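You operate a simulated robot arm through the tools that you are given. There is no shell and no other tool. Be economical: measure what you need, move in short steps, check, and stop when the job is done.

Carry out the task below with a simulated robot arm. There is one attempt and no reset: what you move stays moved.

## Task
Vacuum off, press SHAKE three times, set power 2 and switch on again.
Fine: press SHAKE only while the vacuum is off; its FILTER lamp must go out.

The check looks at the end state, three seconds after you hand in, the way a careful person would. Anything else that was tipped, shoved, dropped, spilled or broken makes it a failure.

## Robot
A 6-joint arm with a two-finger parallel gripper, fixed in place. Base frame: the origin is at the foot of the arm, x ahead of it, y to its left, z up; the work surface is at about z = 773. Readings come in mm, degrees, newtons and seconds.
With the tool pointing down near the work surface it reaches from about 260 to 680 mm from the base axis. Its first joint turns from -66.0 to 66.0 degrees. Payload 2.9 kg.
Tool frame: the origin (TCP) lies between the finger pads and is the grasp point; the fingertips stand 30 mm ahead of it; z points along the fingers, y is the line along which they close. Largest opening 110 mm; finger width 20, thickness 10; the body of the gripper, 48 by 112 mm, starts 55 mm behind the TCP.
Orientation is that of the tool frame in the base frame, as a unit quaternion [x, y, z, w]. With the fingers straight down and closing along the base's y, the tool's x points along the base's -x, its y along +y and its z along -z.

## Interface
- The arm moves only by the tool step_arm. Its argument "steps" is a list that holds one entry, the list of rows, each a list of 7 numbers: the shift along the base's x, y, z in mm, then the turn, a rotation vector about the base's x, y, z in degrees, then the opening, from 0 (shut) to 1 (fully open). In form: [[[x, y, z, wx, wy, wz, hand], ...]]. A call has 1 to 12 rows; each row is the pose to reach, as a shift and turn from the pose commanded when the call began. A row lasts 0.2 s, in which the tool goes at most 50 mm and 8.6 degrees; a call with a longer step from one row to the next is refused whole, and so is a gripper value outside its range. A pose out of reach is approached as far as the arm can. The call stops where the force on the tool passes 40 N (or 10 N more than at its start, if that is more) or the arm is blocked; 0.2 s more then pass. The fingers move at their own pace (about 108 mm/s each) and stop on an object; they squeeze with about 32 N. The grip force told is the motor's: it shows also when the fingers shut on nothing. Time passes only in rows, and 0.2 s behind the last, so rows that repeat a pose let the fingers close. The reply holds the time, the measured pose of the TCP, the force on the tool along the base axes, the opening and the grip force, in the units named above and with some noise.
- Cameras (640 x 400 px; columns grow to the right, rows downward): "scene" is fixed at [54.8, 415.7, 1401.6]; the picture's right is [-0.92, -0.38, 0.00], its down [-0.16, 0.38, -0.91] and it looks along [0.35, -0.84, -0.41] (base axes); focal length 357 px, centre (320, 200). "wrist" rides on the gripper at [-36, 0, -57] in the tool frame; the picture's right is [0.00, -1.00, 0.00], its down [0.97, 0.00, -0.24] and it looks along [0.24, 0.00, 0.97] (tool axes); focal length 218 px, centre (320, 200).
- camera(camera): a new picture of that camera. No time passes.
- pixel_to_xyz(camera, pixels): for up to 12 pixels [column, row] of the newest picture of that camera ("zoom" is the newest enlarged one), the place [x, y, z] in the base frame of the surface seen there, good to about 3 mm. No time passes.
- inspect(camera, box): a new picture of the part [left, top, right, bottom] of that camera's present view, enlarged. No time passes.
- hand_in(): hands the job in; it is judged then, once.

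Go step by step. Measure first, check grasps and placings, and put right what went wrong. The budget is 80 turns and 54 pictures, counting those below and the enlarged ones. Unless the task says otherwise, let go and move clear before handing in, and close with one line.

The tools are called after "Emit:" by a JSON object that holds its "fn" and its "kwargs". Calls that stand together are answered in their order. step_arm: Moves the arm, as the interface text tells. Its arguments: {"type":"object","properties":{"steps":{"type":"array"}},"required":["steps"]} The other tools are called the same way: camera (camera) takes a picture; pixel_to_xyz (camera, pixels) gives the place of the surface under pixels of a picture; inspect (camera, box) takes an enlarged picture of a part of a camera's view; hand_in () hands the job in.

At the start:

```text
t: 0.0
tool_pos: [501.6, -142.9, 1137.4]
tool_rot: [0.0, 1.0, -0.001, 0.0]
contact_force: [-0.3, 0.3, 0.0]
width: 110.0
grip_force: 0.2
```

scene: 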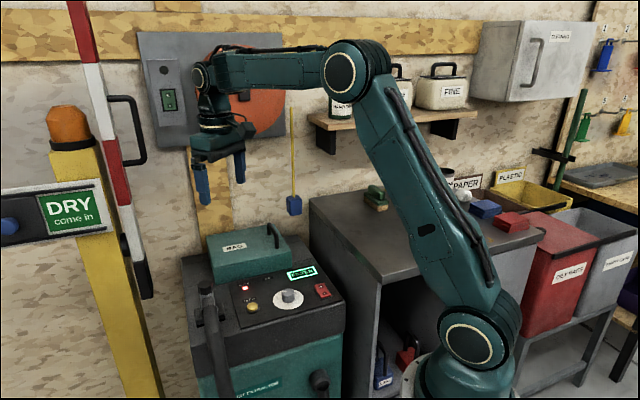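
wrist: 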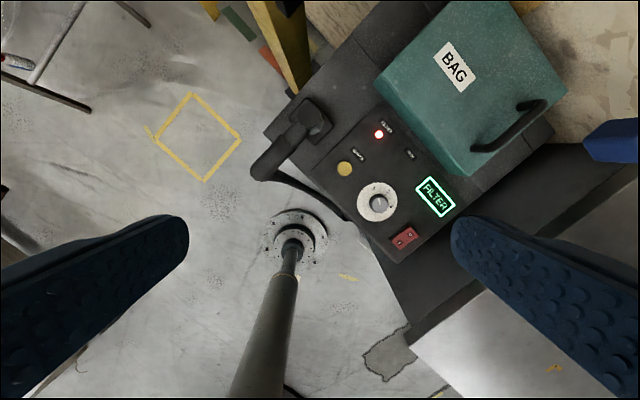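

The vacuum's panel shows a red FILTER lamp, a yellow SHAKE button, a dial, a red rocker and a display. I'll enlarge both views to read them.

Emit:
{"fn": "inspect", "kwargs": {"camera": "wrist", "box": [310, 100, 470, 270]}}

Emit:
{"fn": "inspect", "kwargs": {"camera": "scene", "box": [180, 220, 370, 340]}}

Emit:
{"fn": "pixel_to_xyz", "kwargs": {"camera": "wrist", "pixels": [[345, 168], [379, 134], [379, 203], [360, 203], [404, 237], [397, 243], [410, 231], [435, 197], [375, 225], [320, 110], [410, 155]]}}

```text
2.35 times, centred on (390, 185) of wrist
```

zoom: 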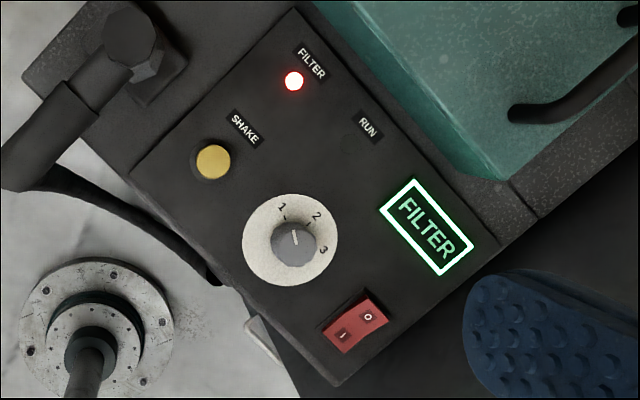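

```text
3.33 times, centred on (275, 280) of scene
```

zoom: 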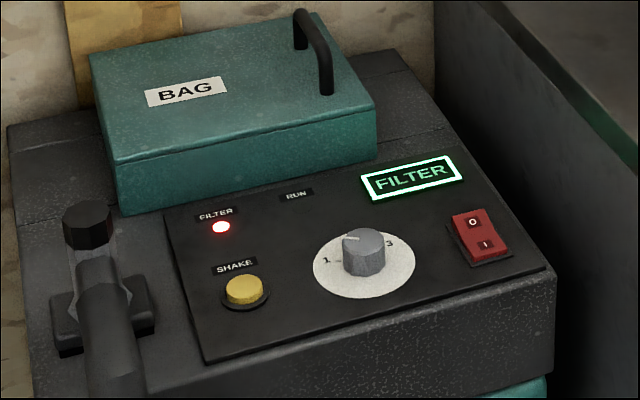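

```text
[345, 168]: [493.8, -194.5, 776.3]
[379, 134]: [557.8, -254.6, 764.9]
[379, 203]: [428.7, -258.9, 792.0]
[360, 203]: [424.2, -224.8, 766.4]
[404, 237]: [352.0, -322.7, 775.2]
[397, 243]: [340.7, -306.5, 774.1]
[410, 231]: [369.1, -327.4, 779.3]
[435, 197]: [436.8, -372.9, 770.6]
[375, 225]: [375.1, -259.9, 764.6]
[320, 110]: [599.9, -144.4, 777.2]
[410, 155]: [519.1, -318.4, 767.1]
```

The display and lamp both say FILTER, the dial pointer looks to be between 1 and 2, and I can't make out the rocker state yet. The panel is turned about -43°, so I'll move over it, aligned, for a closer look.

Emit:
{"fn": "step_arm", "kwargs": {"steps": [[[-12, -19, -33, 0, 0, -7.2, 1], [-24, -38, -66, 0, 0, -14.4, 1], [-36, -57, -99, 0, 0, -21.6, 1], [-48, -76, -132, 0, 0, -28.8, 1], [-60, -95, -165, 0, 0, -36, 1], [-72, -116, -190, 0, 0, -43, 1], [-72, -116, -190, 0, 0, -43, 1]]]}}

Emit:
{"fn": "camera", "kwargs": {"camera": "wrist"}}

Emit:
{"fn": "camera", "kwargs": {"camera": "scene"}}

```text
t: 1.6
tool_pos: [428.6, -259.4, 948.2]
tool_rot: [0.367, 0.93, 0.0, 0.0]
contact_force: [0.2, -0.7, -0.3]
width: 110.0
grip_force: 0.0
```

```text
49 pictures are left
```

wrist: 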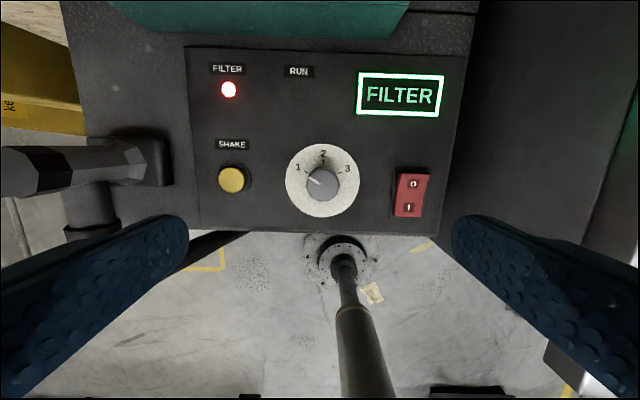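

```text
48 pictures are left
```

scene: 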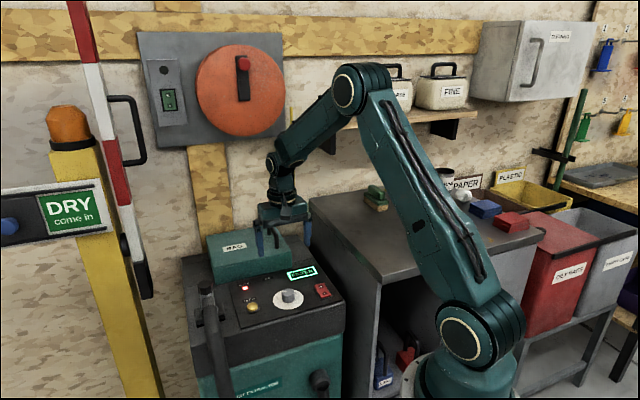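

The view is now aligned: SHAKE at (231,179), dial at (322,182), rocker at (411,195). I'll enlarge it and measure.

Emit:
{"fn": "inspect", "kwargs": {"camera": "wrist", "box": [180, 50, 470, 235]}}

Emit:
{"fn": "pixel_to_xyz", "kwargs": {"camera": "wrist", "pixels": [[231, 178], [322, 182], [413, 174], [413, 184], [410, 195], [409, 208], [408, 215], [315, 180], [338, 185], [322, 205], [250, 205], [440, 200]]}}

Emit:
{"fn": "inspect", "kwargs": {"camera": "scene", "box": [265, 260, 345, 310]}}

```text
2.16 times, centred on (325, 142) of wrist
```

zoom: 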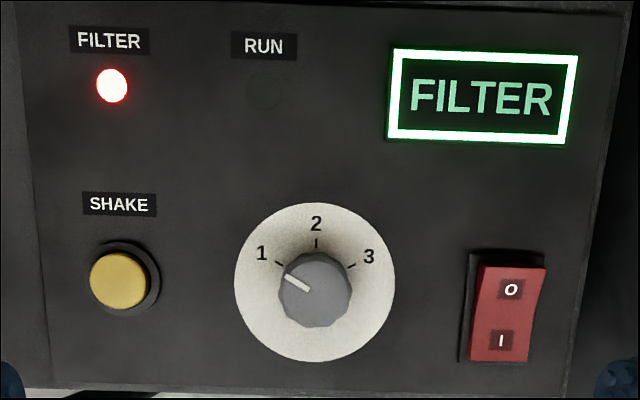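

```text
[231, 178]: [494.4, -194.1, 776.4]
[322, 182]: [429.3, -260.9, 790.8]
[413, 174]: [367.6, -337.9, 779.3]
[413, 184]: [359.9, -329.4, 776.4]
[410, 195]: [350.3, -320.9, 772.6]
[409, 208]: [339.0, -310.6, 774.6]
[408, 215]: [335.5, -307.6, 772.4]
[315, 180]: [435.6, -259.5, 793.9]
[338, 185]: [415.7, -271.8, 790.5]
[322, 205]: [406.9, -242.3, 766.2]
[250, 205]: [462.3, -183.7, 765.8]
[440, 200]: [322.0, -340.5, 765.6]
```

```text
8.00 times, centred on (305, 285) of scene
```

zoom: 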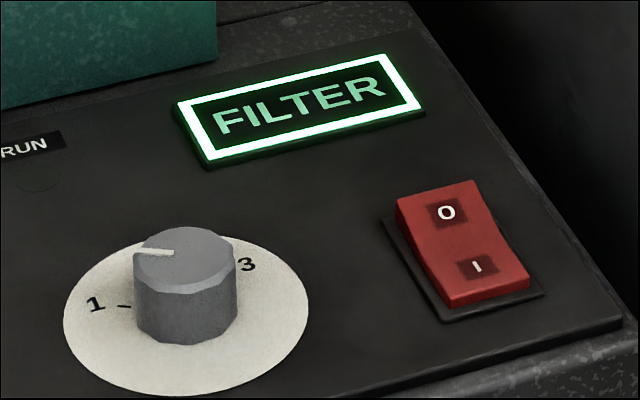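

The O end stands proud (779 against 773), so the rocker is at I (on), and the pointer is at 1. I'll shut the fingers and hover above the O end, about (364,-335).

Emit:
{"fn": "step_arm", "kwargs": {"steps": [[[-22, -25, 0, 0, 0, 0, 0.5], [-44, -50, 0, 0, 0, 0, 0], [-64.6, -75.6, 0, 0, 0, 0, 0], [-64.6, -75.6, -45, 0, 0, 0, 0], [-64.6, -75.6, -90, 0, 0, 0, 0], [-64.6, -75.6, -123, 0, 0, 0, 0], [-64.6, -75.6, -123, 0, 0, 0, 0]]]}}

Emit:
{"fn": "inspect", "kwargs": {"camera": "scene", "box": [225, 230, 385, 330]}}

Emit:
{"fn": "camera", "kwargs": {"camera": "wrist"}}

```text
t: 3.2
tool_pos: [365.6, -335.3, 825.4]
tool_rot: [0.367, 0.93, 0.001, 0.0]
contact_force: [-0.1, 0.7, 0.9]
width: 0.0
grip_force: 32.1
```

```text
4.00 times, centred on (305, 280) of scene
```

zoom: 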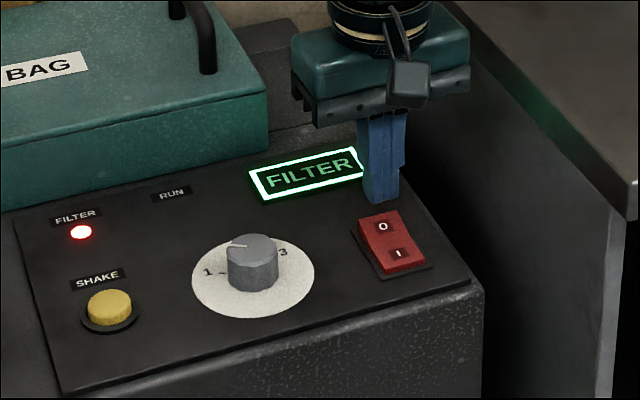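

```text
44 pictures are left
```

wrist: 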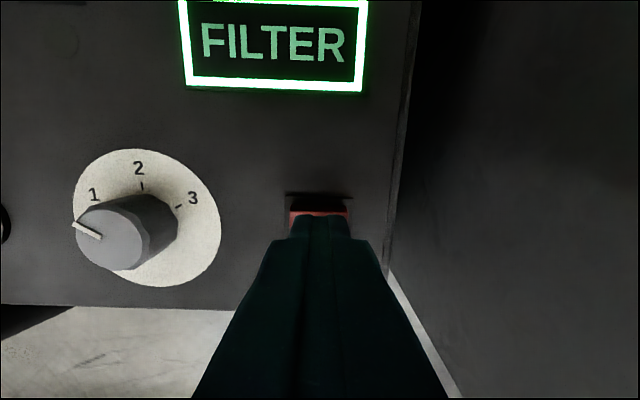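

The fingertips are centred over the O end with the red edge visible behind them at (318,212). I'll press gently.

Emit:
{"fn": "step_arm", "kwargs": {"steps": [[[0, 0, -8, 0, 0, 0, 0], [0, 0, -14, 0, 0, 0, 0], [0, 0, -17, 0, 0, 0, 0], [0, 0, -20, 0, 0, 0, 0], [0, 0, -23, 0, 0, 0, 0]]]}}

Emit:
{"fn": "inspect", "kwargs": {"camera": "scene", "box": [225, 230, 385, 330]}}

```text
t: 4.4
tool_pos: [366.1, -335.8, 805.6]
tool_rot: [0.367, 0.93, -0.001, 0.002]
contact_force: [-5.6, 6.6, 33.2]
width: 0.3
grip_force: 32.4
```

```text
4.00 times, centred on (305, 280) of scene
```

zoom: 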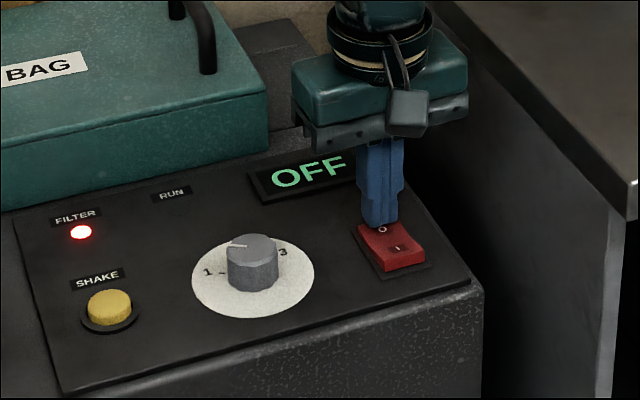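

The display reads OFF, so the press worked. I'll lift clear and travel high towards SHAKE, then check the hose connector's height.

Emit:
{"fn": "step_arm", "kwargs": {"steps": [[[0, 0, 40, 0, 0, 0, 0], [0, 0, 80, 0, 0, 0, 0], [0, 0, 120, 0, 0, 0, 0], [32, 35, 120, 0, 0, 0, 0], [64, 70, 120, 0, 0, 0, 0], [96, 105, 120, 0, 0, 0, 0], [128.5, 141.5, 120, 0, 0, 0, 0], [128.5, 141.5, 120, 0, 0, 0, 0]]]}}

Emit:
{"fn": "camera", "kwargs": {"camera": "wrist"}}

Emit:
{"fn": "camera", "kwargs": {"camera": "scene"}}

Emit:
{"fn": "pixel_to_xyz", "kwargs": {"camera": "scene", "pixels": [[206, 283], [205, 290], [207, 310], [205, 300], [252, 240], [270, 228]]}}

```text
t: 6.2
tool_pos: [494.0, -195.3, 921.1]
tool_rot: [0.366, 0.931, -0.001, 0.0]
contact_force: [-0.6, 0.5, -0.6]
width: 0.0
grip_force: 31.8
```

```text
42 pictures are left
```

wrist: 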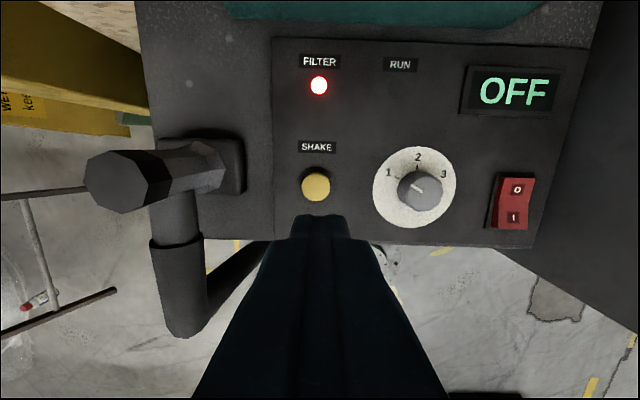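

```text
41 pictures are left
```

scene: 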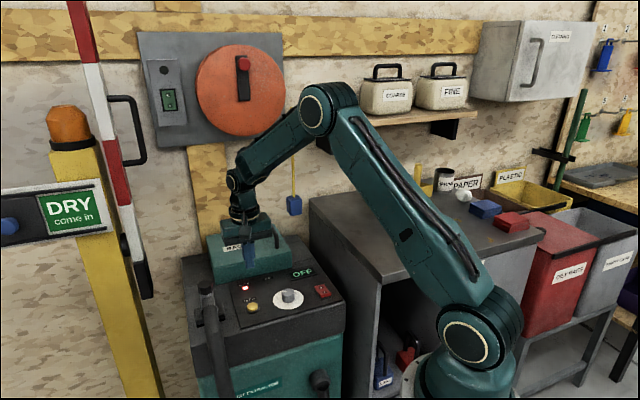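

```text
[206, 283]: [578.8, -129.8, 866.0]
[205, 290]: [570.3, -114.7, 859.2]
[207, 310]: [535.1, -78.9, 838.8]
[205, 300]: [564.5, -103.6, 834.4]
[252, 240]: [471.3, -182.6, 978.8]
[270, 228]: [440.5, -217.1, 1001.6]
```

The hose connector top (z about 866) is roughly 105 mm to the side, so the gripper body clears it. I'll descend and make one SHAKE press, then check.

Emit:
{"fn": "step_arm", "kwargs": {"steps": [[[0, 0, -45, 0, 0, 0, 0], [0, 0, -90, 0, 0, 0, 0], [0, 0, -104, 0, 0, 0, 0], [0, 0, -110, 0, 0, 0, 0], [0, 0, -114, 0, 0, 0, 0], [0, 0, -117, 0, 0, 0, 0], [0, 0, -119, 0, 0, 0, 0]]]}}

Emit:
{"fn": "inspect", "kwargs": {"camera": "scene", "box": [195, 230, 355, 330]}}

```text
t: 7.8
tool_pos: [492.9, -192.9, 803.1]
tool_rot: [0.367, 0.93, 0.0, 0.001]
contact_force: [0.0, 0.8, 3.0]
width: 0.0
grip_force: 31.6
```

```text
4.00 times, centred on (275, 280) of scene
```

zoom: 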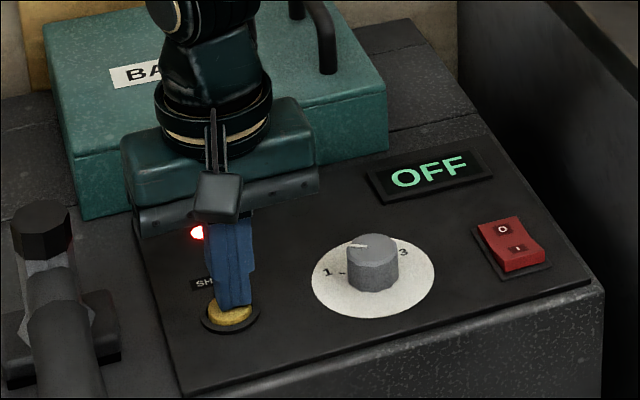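

Contact is only 3 N at tip z of about 773, so the button isn't at its stop. I'll push further in small steps.

Emit:
{"fn": "step_arm", "kwargs": {"steps": [[[0, 0, -1, 0, 0, 0, 0], [0, 0, -2, 0, 0, 0, 0]]]}}

Emit:
{"fn": "inspect", "kwargs": {"camera": "scene", "box": [195, 230, 355, 330]}}

```text
t: 8.4
tool_pos: [493.8, -193.6, 801.0]
tool_rot: [0.366, 0.931, 0.0, 0.0]
contact_force: [-1.7, 1.1, 7.0]
width: 0.1
grip_force: 32.4
```

```text
4.00 times, centred on (275, 280) of scene
```

zoom: 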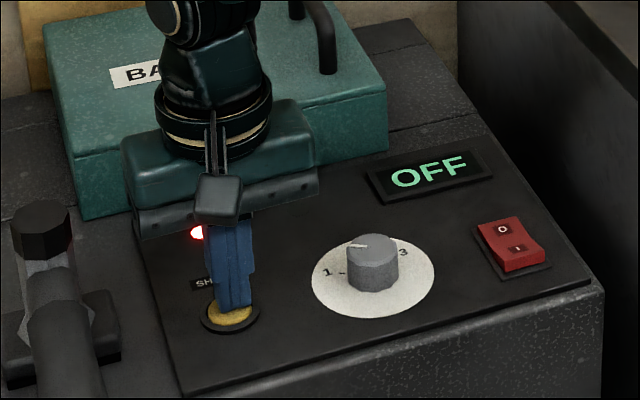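

The button is now almost flush with its bezel at 7 N. I'll push to the stop and then release.

Emit:
{"fn": "step_arm", "kwargs": {"steps": [[[0, 0, -1, 0, 0, 0, 0], [0, 0, -2, 0, 0, 0, 0], [0, 0, -3, 0, 0, 0, 0]]]}}

Emit:
{"fn": "inspect", "kwargs": {"camera": "scene", "box": [195, 230, 355, 330]}}

```text
t: 9.2
tool_pos: [495.0, -194.0, 799.3]
tool_rot: [0.367, 0.93, -0.001, 0.0]
contact_force: [-5.8, -1.0, 16.4]
width: 0.0
grip_force: 32.1
```

```text
4.00 times, centred on (275, 280) of scene
```

zoom: 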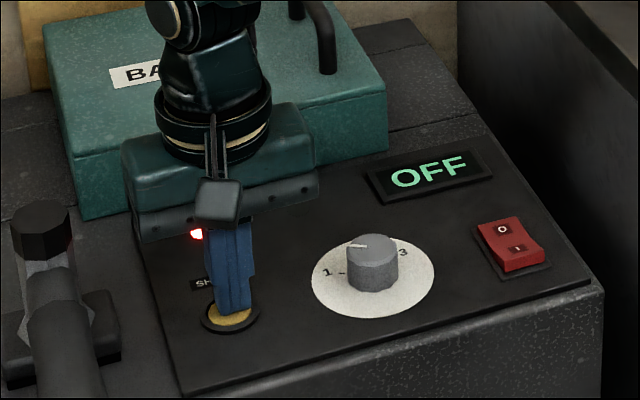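

The force climbed to 16 N at tip z of about 769, so the first press reached the stop. I'll release fully and look.

Emit:
{"fn": "step_arm", "kwargs": {"steps": [[[0, 0, 5, 0, 0, 0, 0], [0, 0, 12, 0, 0, 0, 0], [0, 0, 18, 0, 0, 0, 0], [0, 0, 18, 0, 0, 0, 0]]]}}

Emit:
{"fn": "inspect", "kwargs": {"camera": "scene", "box": [195, 230, 355, 330]}}

```text
t: 10.2
tool_pos: [494.1, -193.4, 815.8]
tool_rot: [0.366, 0.93, 0.001, 0.0]
contact_force: [0.1, 0.3, -0.4]
width: 0.0
grip_force: 32.3
```

```text
4.00 times, centred on (275, 280) of scene
```

zoom: 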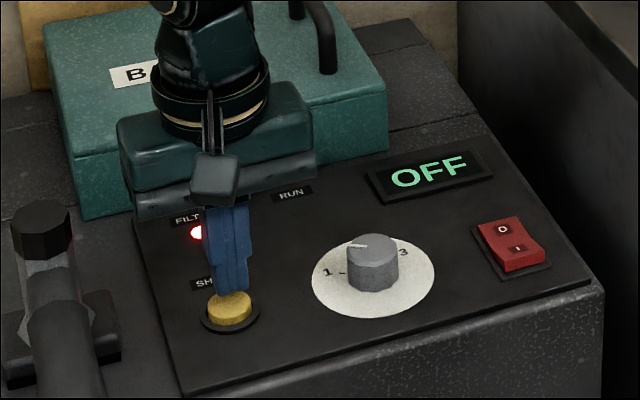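

The button sprang back and the display is still OFF. Second press, same stroke and a full release.

Emit:
{"fn": "step_arm", "kwargs": {"steps": [[[0, 0, -8, 0, 0, 0, 0], [0, 0, -13, 0, 0, 0, 0], [0, 0, -16, 0, 0, 0, 0], [0, 0, -18, 0, 0, 0, 0], [0, 0, -18, 0, 0, 0, 0]]]}}

Emit:
{"fn": "step_arm", "kwargs": {"steps": [[[0, 0, 5, 0, 0, 0, 0], [0, 0, 12, 0, 0, 0, 0], [0, 0, 18, 0, 0, 0, 0], [0, 0, 18, 0, 0, 0, 0]]]}}

Emit:
{"fn": "inspect", "kwargs": {"camera": "scene", "box": [195, 230, 355, 330]}}

```text
t: 11.4
tool_pos: [495.0, -193.5, 798.5]
tool_rot: [0.366, 0.931, 0.001, 0.001]
contact_force: [-4.4, 5.5, 19.1]
width: 0.0
grip_force: 32.3
```

```text
t: 12.4
tool_pos: [494.8, -193.9, 815.5]
tool_rot: [0.366, 0.931, -0.001, 0.0]
contact_force: [0.5, 0.0, 0.0]
width: 0.0
grip_force: 31.8
```

```text
4.00 times, centred on (275, 280) of scene
```

zoom: 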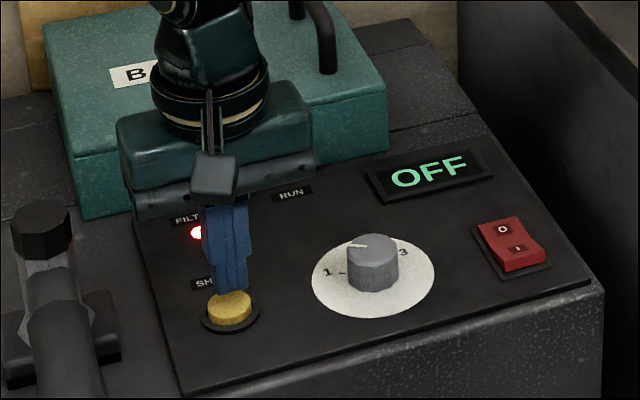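

The second press bottomed at 19 N and released, and the lamp is still lit. Third press.

Emit:
{"fn": "step_arm", "kwargs": {"steps": [[[0, 0, -8, 0, 0, 0, 0], [0, 0, -13, 0, 0, 0, 0], [0, 0, -16, 0, 0, 0, 0], [0, 0, -18, 0, 0, 0, 0], [0, 0, -18, 0, 0, 0, 0]]]}}

Emit:
{"fn": "step_arm", "kwargs": {"steps": [[[0, 0, 5, 0, 0, 0, 0], [0, 0, 12, 0, 0, 0, 0], [0, 0, 18, 0, 0, 0, 0], [0, 0, 18, 0, 0, 0, 0]]]}}

Emit:
{"fn": "inspect", "kwargs": {"camera": "scene", "box": [195, 230, 355, 330]}}

```text
t: 13.6
tool_pos: [494.3, -194.1, 799.2]
tool_rot: [0.366, 0.931, 0.0, 0.001]
contact_force: [-6.6, 0.1, 19.0]
width: 0.3
grip_force: 32.0
```

```text
t: 14.6
tool_pos: [493.0, -194.6, 815.7]
tool_rot: [0.366, 0.93, 0.0, 0.0]
contact_force: [1.1, -0.9, 0.4]
width: 0.0
grip_force: 32.8
```

```text
4.00 times, centred on (275, 280) of scene
```

zoom: 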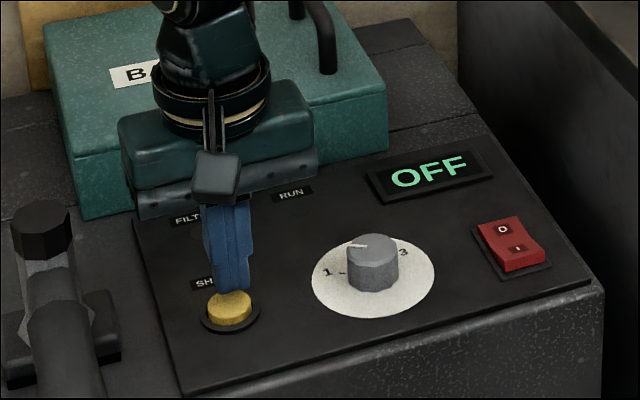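

The FILTER lamp at (190,232) is out after the third press, and the vacuum is still off. Next I'll rise, go over the dial (428.6,-259.8), open to about 60 mm and pre-turn +30°.

Emit:
{"fn": "step_arm", "kwargs": {"steps": [[[0, 0, 30, 0, 0, 0, 0], [-15, -15, 45, 0, 0, 7.5, 0], [-40, -40, 45, 0, 0, 15, 0.3], [-65, -66, 45, 0, 0, 22.5, 0.55], [-65, -66, 45, 0, 0, 30, 0.55], [-65, -66, 45, 0, 0, 30, 0.55]]]}}

Emit:
{"fn": "camera", "kwargs": {"camera": "wrist"}}

```text
t: 16.0
tool_pos: [430.1, -259.1, 860.2]
tool_rot: [0.111, 0.994, 0.0, 0.001]
contact_force: [-0.5, 0.6, -0.2]
width: 60.4
grip_force: 0.1
```

```text
34 pictures are left
```

wrist: 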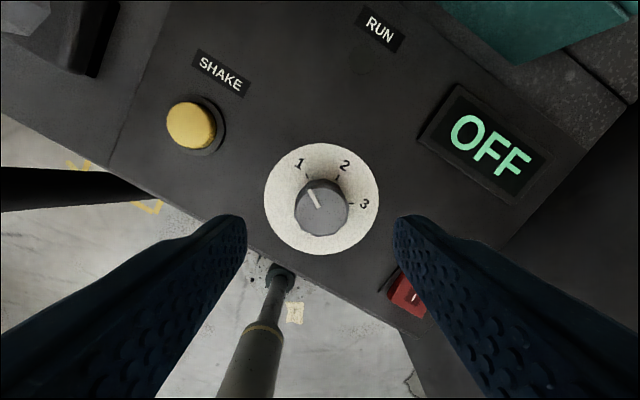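

The knob is centred between the fingers at (320,208). I'll descend to TCP z of about 800 and close on it.

Emit:
{"fn": "step_arm", "kwargs": {"steps": [[[0, 0, -30, 0, 0, 0, 0.55], [0, 0, -50, 0, 0, 0, 0.55], [0, 0, -58, 0, 0, 0, 0.55], [0, 0, -58, 0, 0, 0, 0.3], [0, 0, -58, 0, 0, 0, 0], [0, 0, -58, 0, 0, 0, 0]]]}}

Emit:
{"fn": "camera", "kwargs": {"camera": "wrist"}}

```text
t: 17.4
tool_pos: [429.0, -260.2, 801.6]
tool_rot: [0.114, 0.993, 0.0, 0.0]
contact_force: [-1.8, -5.6, -5.1]
width: 33.3
grip_force: 44.5
```

```text
33 pictures are left
```

wrist: 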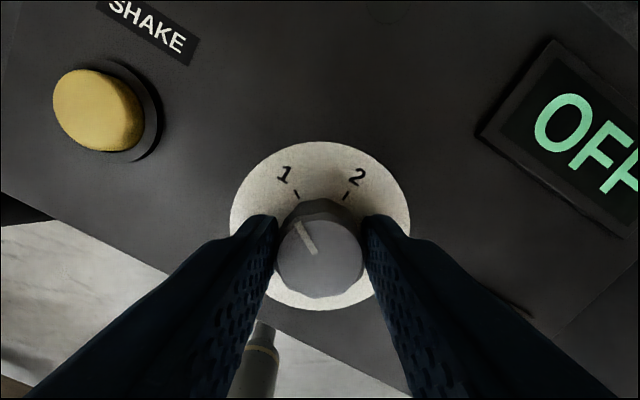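

The knob is held at 33 mm with small side forces. I'll turn it clockwise 60° (negative about z) in 7.5° rows.

Emit:
{"fn": "step_arm", "kwargs": {"steps": [[[0, 0, 0, 0, 0, -7.5, 0], [0, 0, 0, 0, 0, -15, 0], [0, 0, 0, 0, 0, -22.5, 0], [0, 0, 0, 0, 0, -30, 0], [0, 0, 0, 0, 0, -37.5, 0], [0, 0, 0, 0, 0, -45, 0], [0, 0, 0, 0, 0, -52.5, 0], [0, 0, 0, 0, 0, -60, 0], [0, 0, 0, 0, 0, -60, 0]]]}}

Emit:
{"fn": "camera", "kwargs": {"camera": "wrist"}}

```text
t: 19.4
tool_pos: [427.5, -262.9, 802.4]
tool_rot: [0.598, 0.802, -0.002, 0.001]
contact_force: [-3.3, -29.0, -20.7]
width: 33.5
grip_force: 45.2
```

```text
32 pictures are left
```

wrist: 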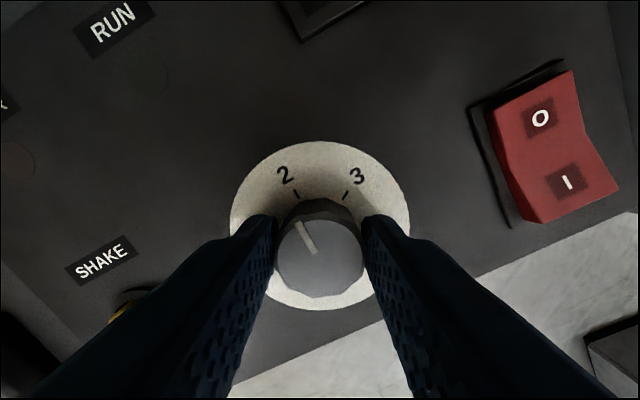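

The pointer now lines up with the 2 mark at (297,195). I'll open and lift straight up, then check.

Emit:
{"fn": "step_arm", "kwargs": {"steps": [[[0, 0, 0, 0, 0, 0, 0.5], [0, 0, 0, 0, 0, 0, 0.55], [0, 0, 30, 0, 0, 0, 0.55], [0, 0, 70, 0, 0, 0, 0.55], [0, 0, 110, 0, 0, 0, 0.55], [0, 0, 110, 0, 0, 0, 0.55]]]}}

Emit:
{"fn": "camera", "kwargs": {"camera": "wrist"}}

Emit:
{"fn": "inspect", "kwargs": {"camera": "scene", "box": [195, 230, 355, 330]}}

```text
t: 20.8
tool_pos: [428.5, -259.0, 913.3]
tool_rot: [0.595, 0.804, 0.0, 0.001]
contact_force: [0.1, 0.0, -0.1]
width: 60.7
grip_force: 0.0
```

```text
31 pictures are left
```

wrist: 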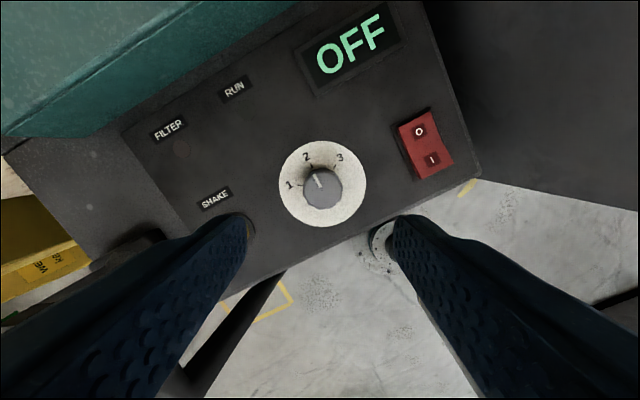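

```text
4.00 times, centred on (275, 280) of scene
```

zoom: 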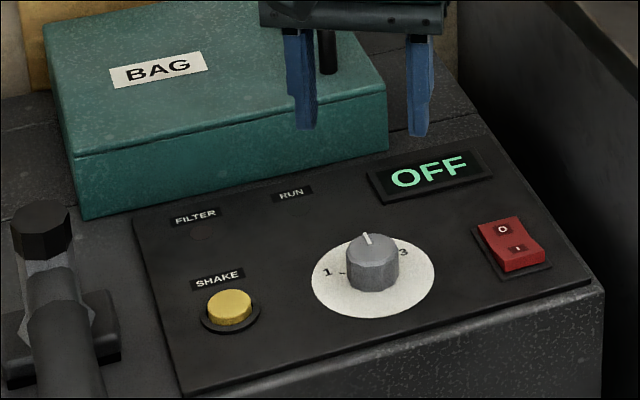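

The dial is at 2, FILTER is out and the display reads OFF. Now I'll shut the fingers, turn back +30° and hover over the I end, about (340,-311).

Emit:
{"fn": "step_arm", "kwargs": {"steps": [[[-22, -13, 0, 0, 0, 7.5, 0.3], [-44, -26, 0, 0, 0, 15, 0], [-66, -39, 0, 0, 0, 22.5, 0], [-88.5, -51.5, 0, 0, 0, 30, 0], [-88.5, -51.5, -45, 0, 0, 30, 0], [-88.5, -51.5, -87, 0, 0, 30, 0], [-88.5, -51.5, -87, 0, 0, 30, 0]]]}}

Emit:
{"fn": "inspect", "kwargs": {"camera": "scene", "box": [225, 230, 385, 330]}}

Emit:
{"fn": "camera", "kwargs": {"camera": "wrist"}}

```text
t: 22.4
tool_pos: [338.8, -309.5, 825.0]
tool_rot: [0.367, 0.93, 0.0, 0.0]
contact_force: [0.1, -0.9, -0.1]
width: 0.0
grip_force: 31.8
```

```text
4.00 times, centred on (305, 280) of scene
```

zoom: 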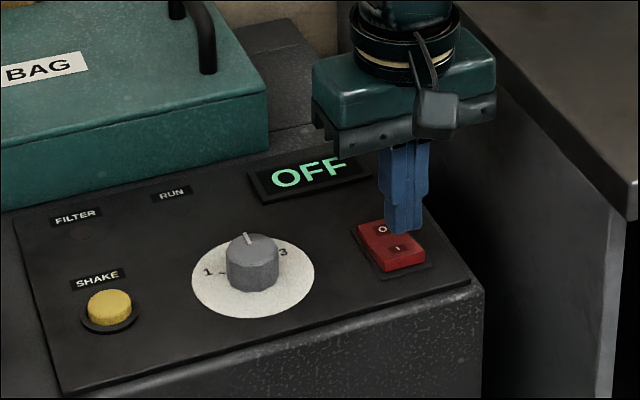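

```text
28 pictures are left
```

wrist: 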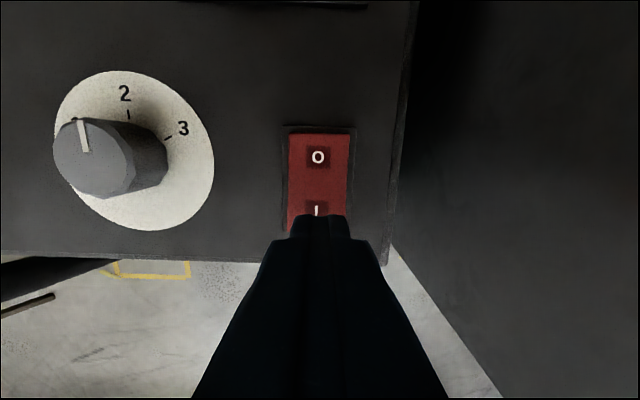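

The fingertips hover over the I end, lined up with the rocker. Pressing.

Emit:
{"fn": "step_arm", "kwargs": {"steps": [[[0, 0, -8, 0, 0, 0, 0], [0, 0, -14, 0, 0, 0, 0], [0, 0, -17, 0, 0, 0, 0], [0, 0, -20, 0, 0, 0, 0], [0, 0, -23, 0, 0, 0, 0]]]}}

Emit:
{"fn": "inspect", "kwargs": {"camera": "scene", "box": [225, 230, 385, 330]}}

```text
t: 23.8
tool_pos: [341.1, -311.5, 806.7]
tool_rot: [0.367, 0.93, 0.0, 0.001]
contact_force: [-2.2, 1.2, 4.9]
width: 0.0
grip_force: 32.0
stopped in row 5: the force on the tool passed its limit (the readings are from after the stop); the commanded pose is now the measured one
```

```text
4.00 times, centred on (305, 280) of scene
```

zoom: 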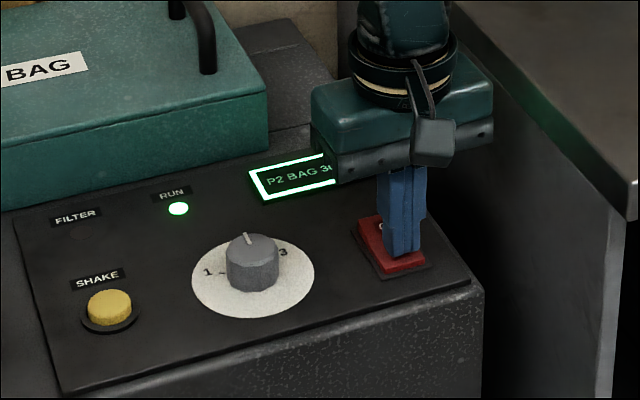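

RUN is green and the display starts "P2 BAG 3…", with FILTER out. I'll lift straight up clear and confirm.

Emit:
{"fn": "step_arm", "kwargs": {"steps": [[[0, 0, 30, 0, 0, 0, 0], [0, 0, 70, 0, 0, 0, 0], [0, 0, 115, 0, 0, 0, 0], [0, 0, 160, 0, 0, 0, 0], [0, 0, 200, 0, 0, 0, 0.3], [0, 0, 200, 0, 0, 0, 0.3]]]}}

Emit:
{"fn": "inspect", "kwargs": {"camera": "scene", "box": [195, 230, 355, 330]}}

Emit:
{"fn": "camera", "kwargs": {"camera": "scene"}}

```text
t: 25.2
tool_pos: [342.3, -312.7, 1007.0]
tool_rot: [0.367, 0.93, 0.0, 0.001]
contact_force: [0.5, 0.0, 0.1]
width: 32.9
grip_force: 0.0
```

```text
4.00 times, centred on (275, 280) of scene
```

zoom: 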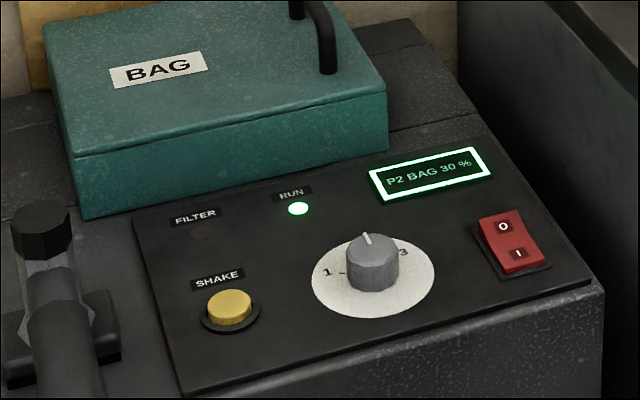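

```text
25 pictures are left
```

scene: 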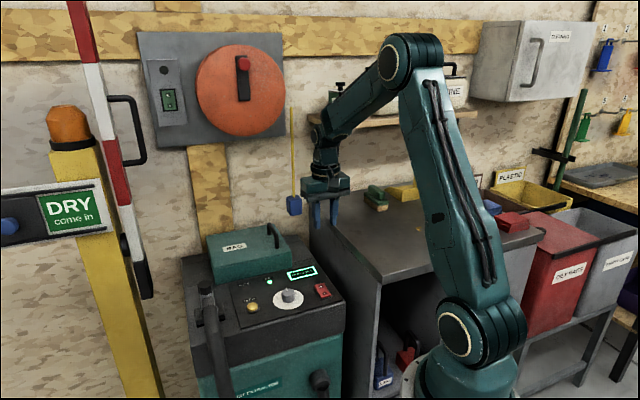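

The display reads "P2 BAG 30 %", RUN is lit, FILTER is out, the dial is at 2, and the arm is clear with nothing else disturbed. Handing in.

Emit:
{"fn": "hand_in", "kwargs": {}}

```text
The job is handed in.
```

The vacuum was switched off, SHAKE was pressed three times while it was off, power was set to 2, and it is running again with the FILTER lamp out.
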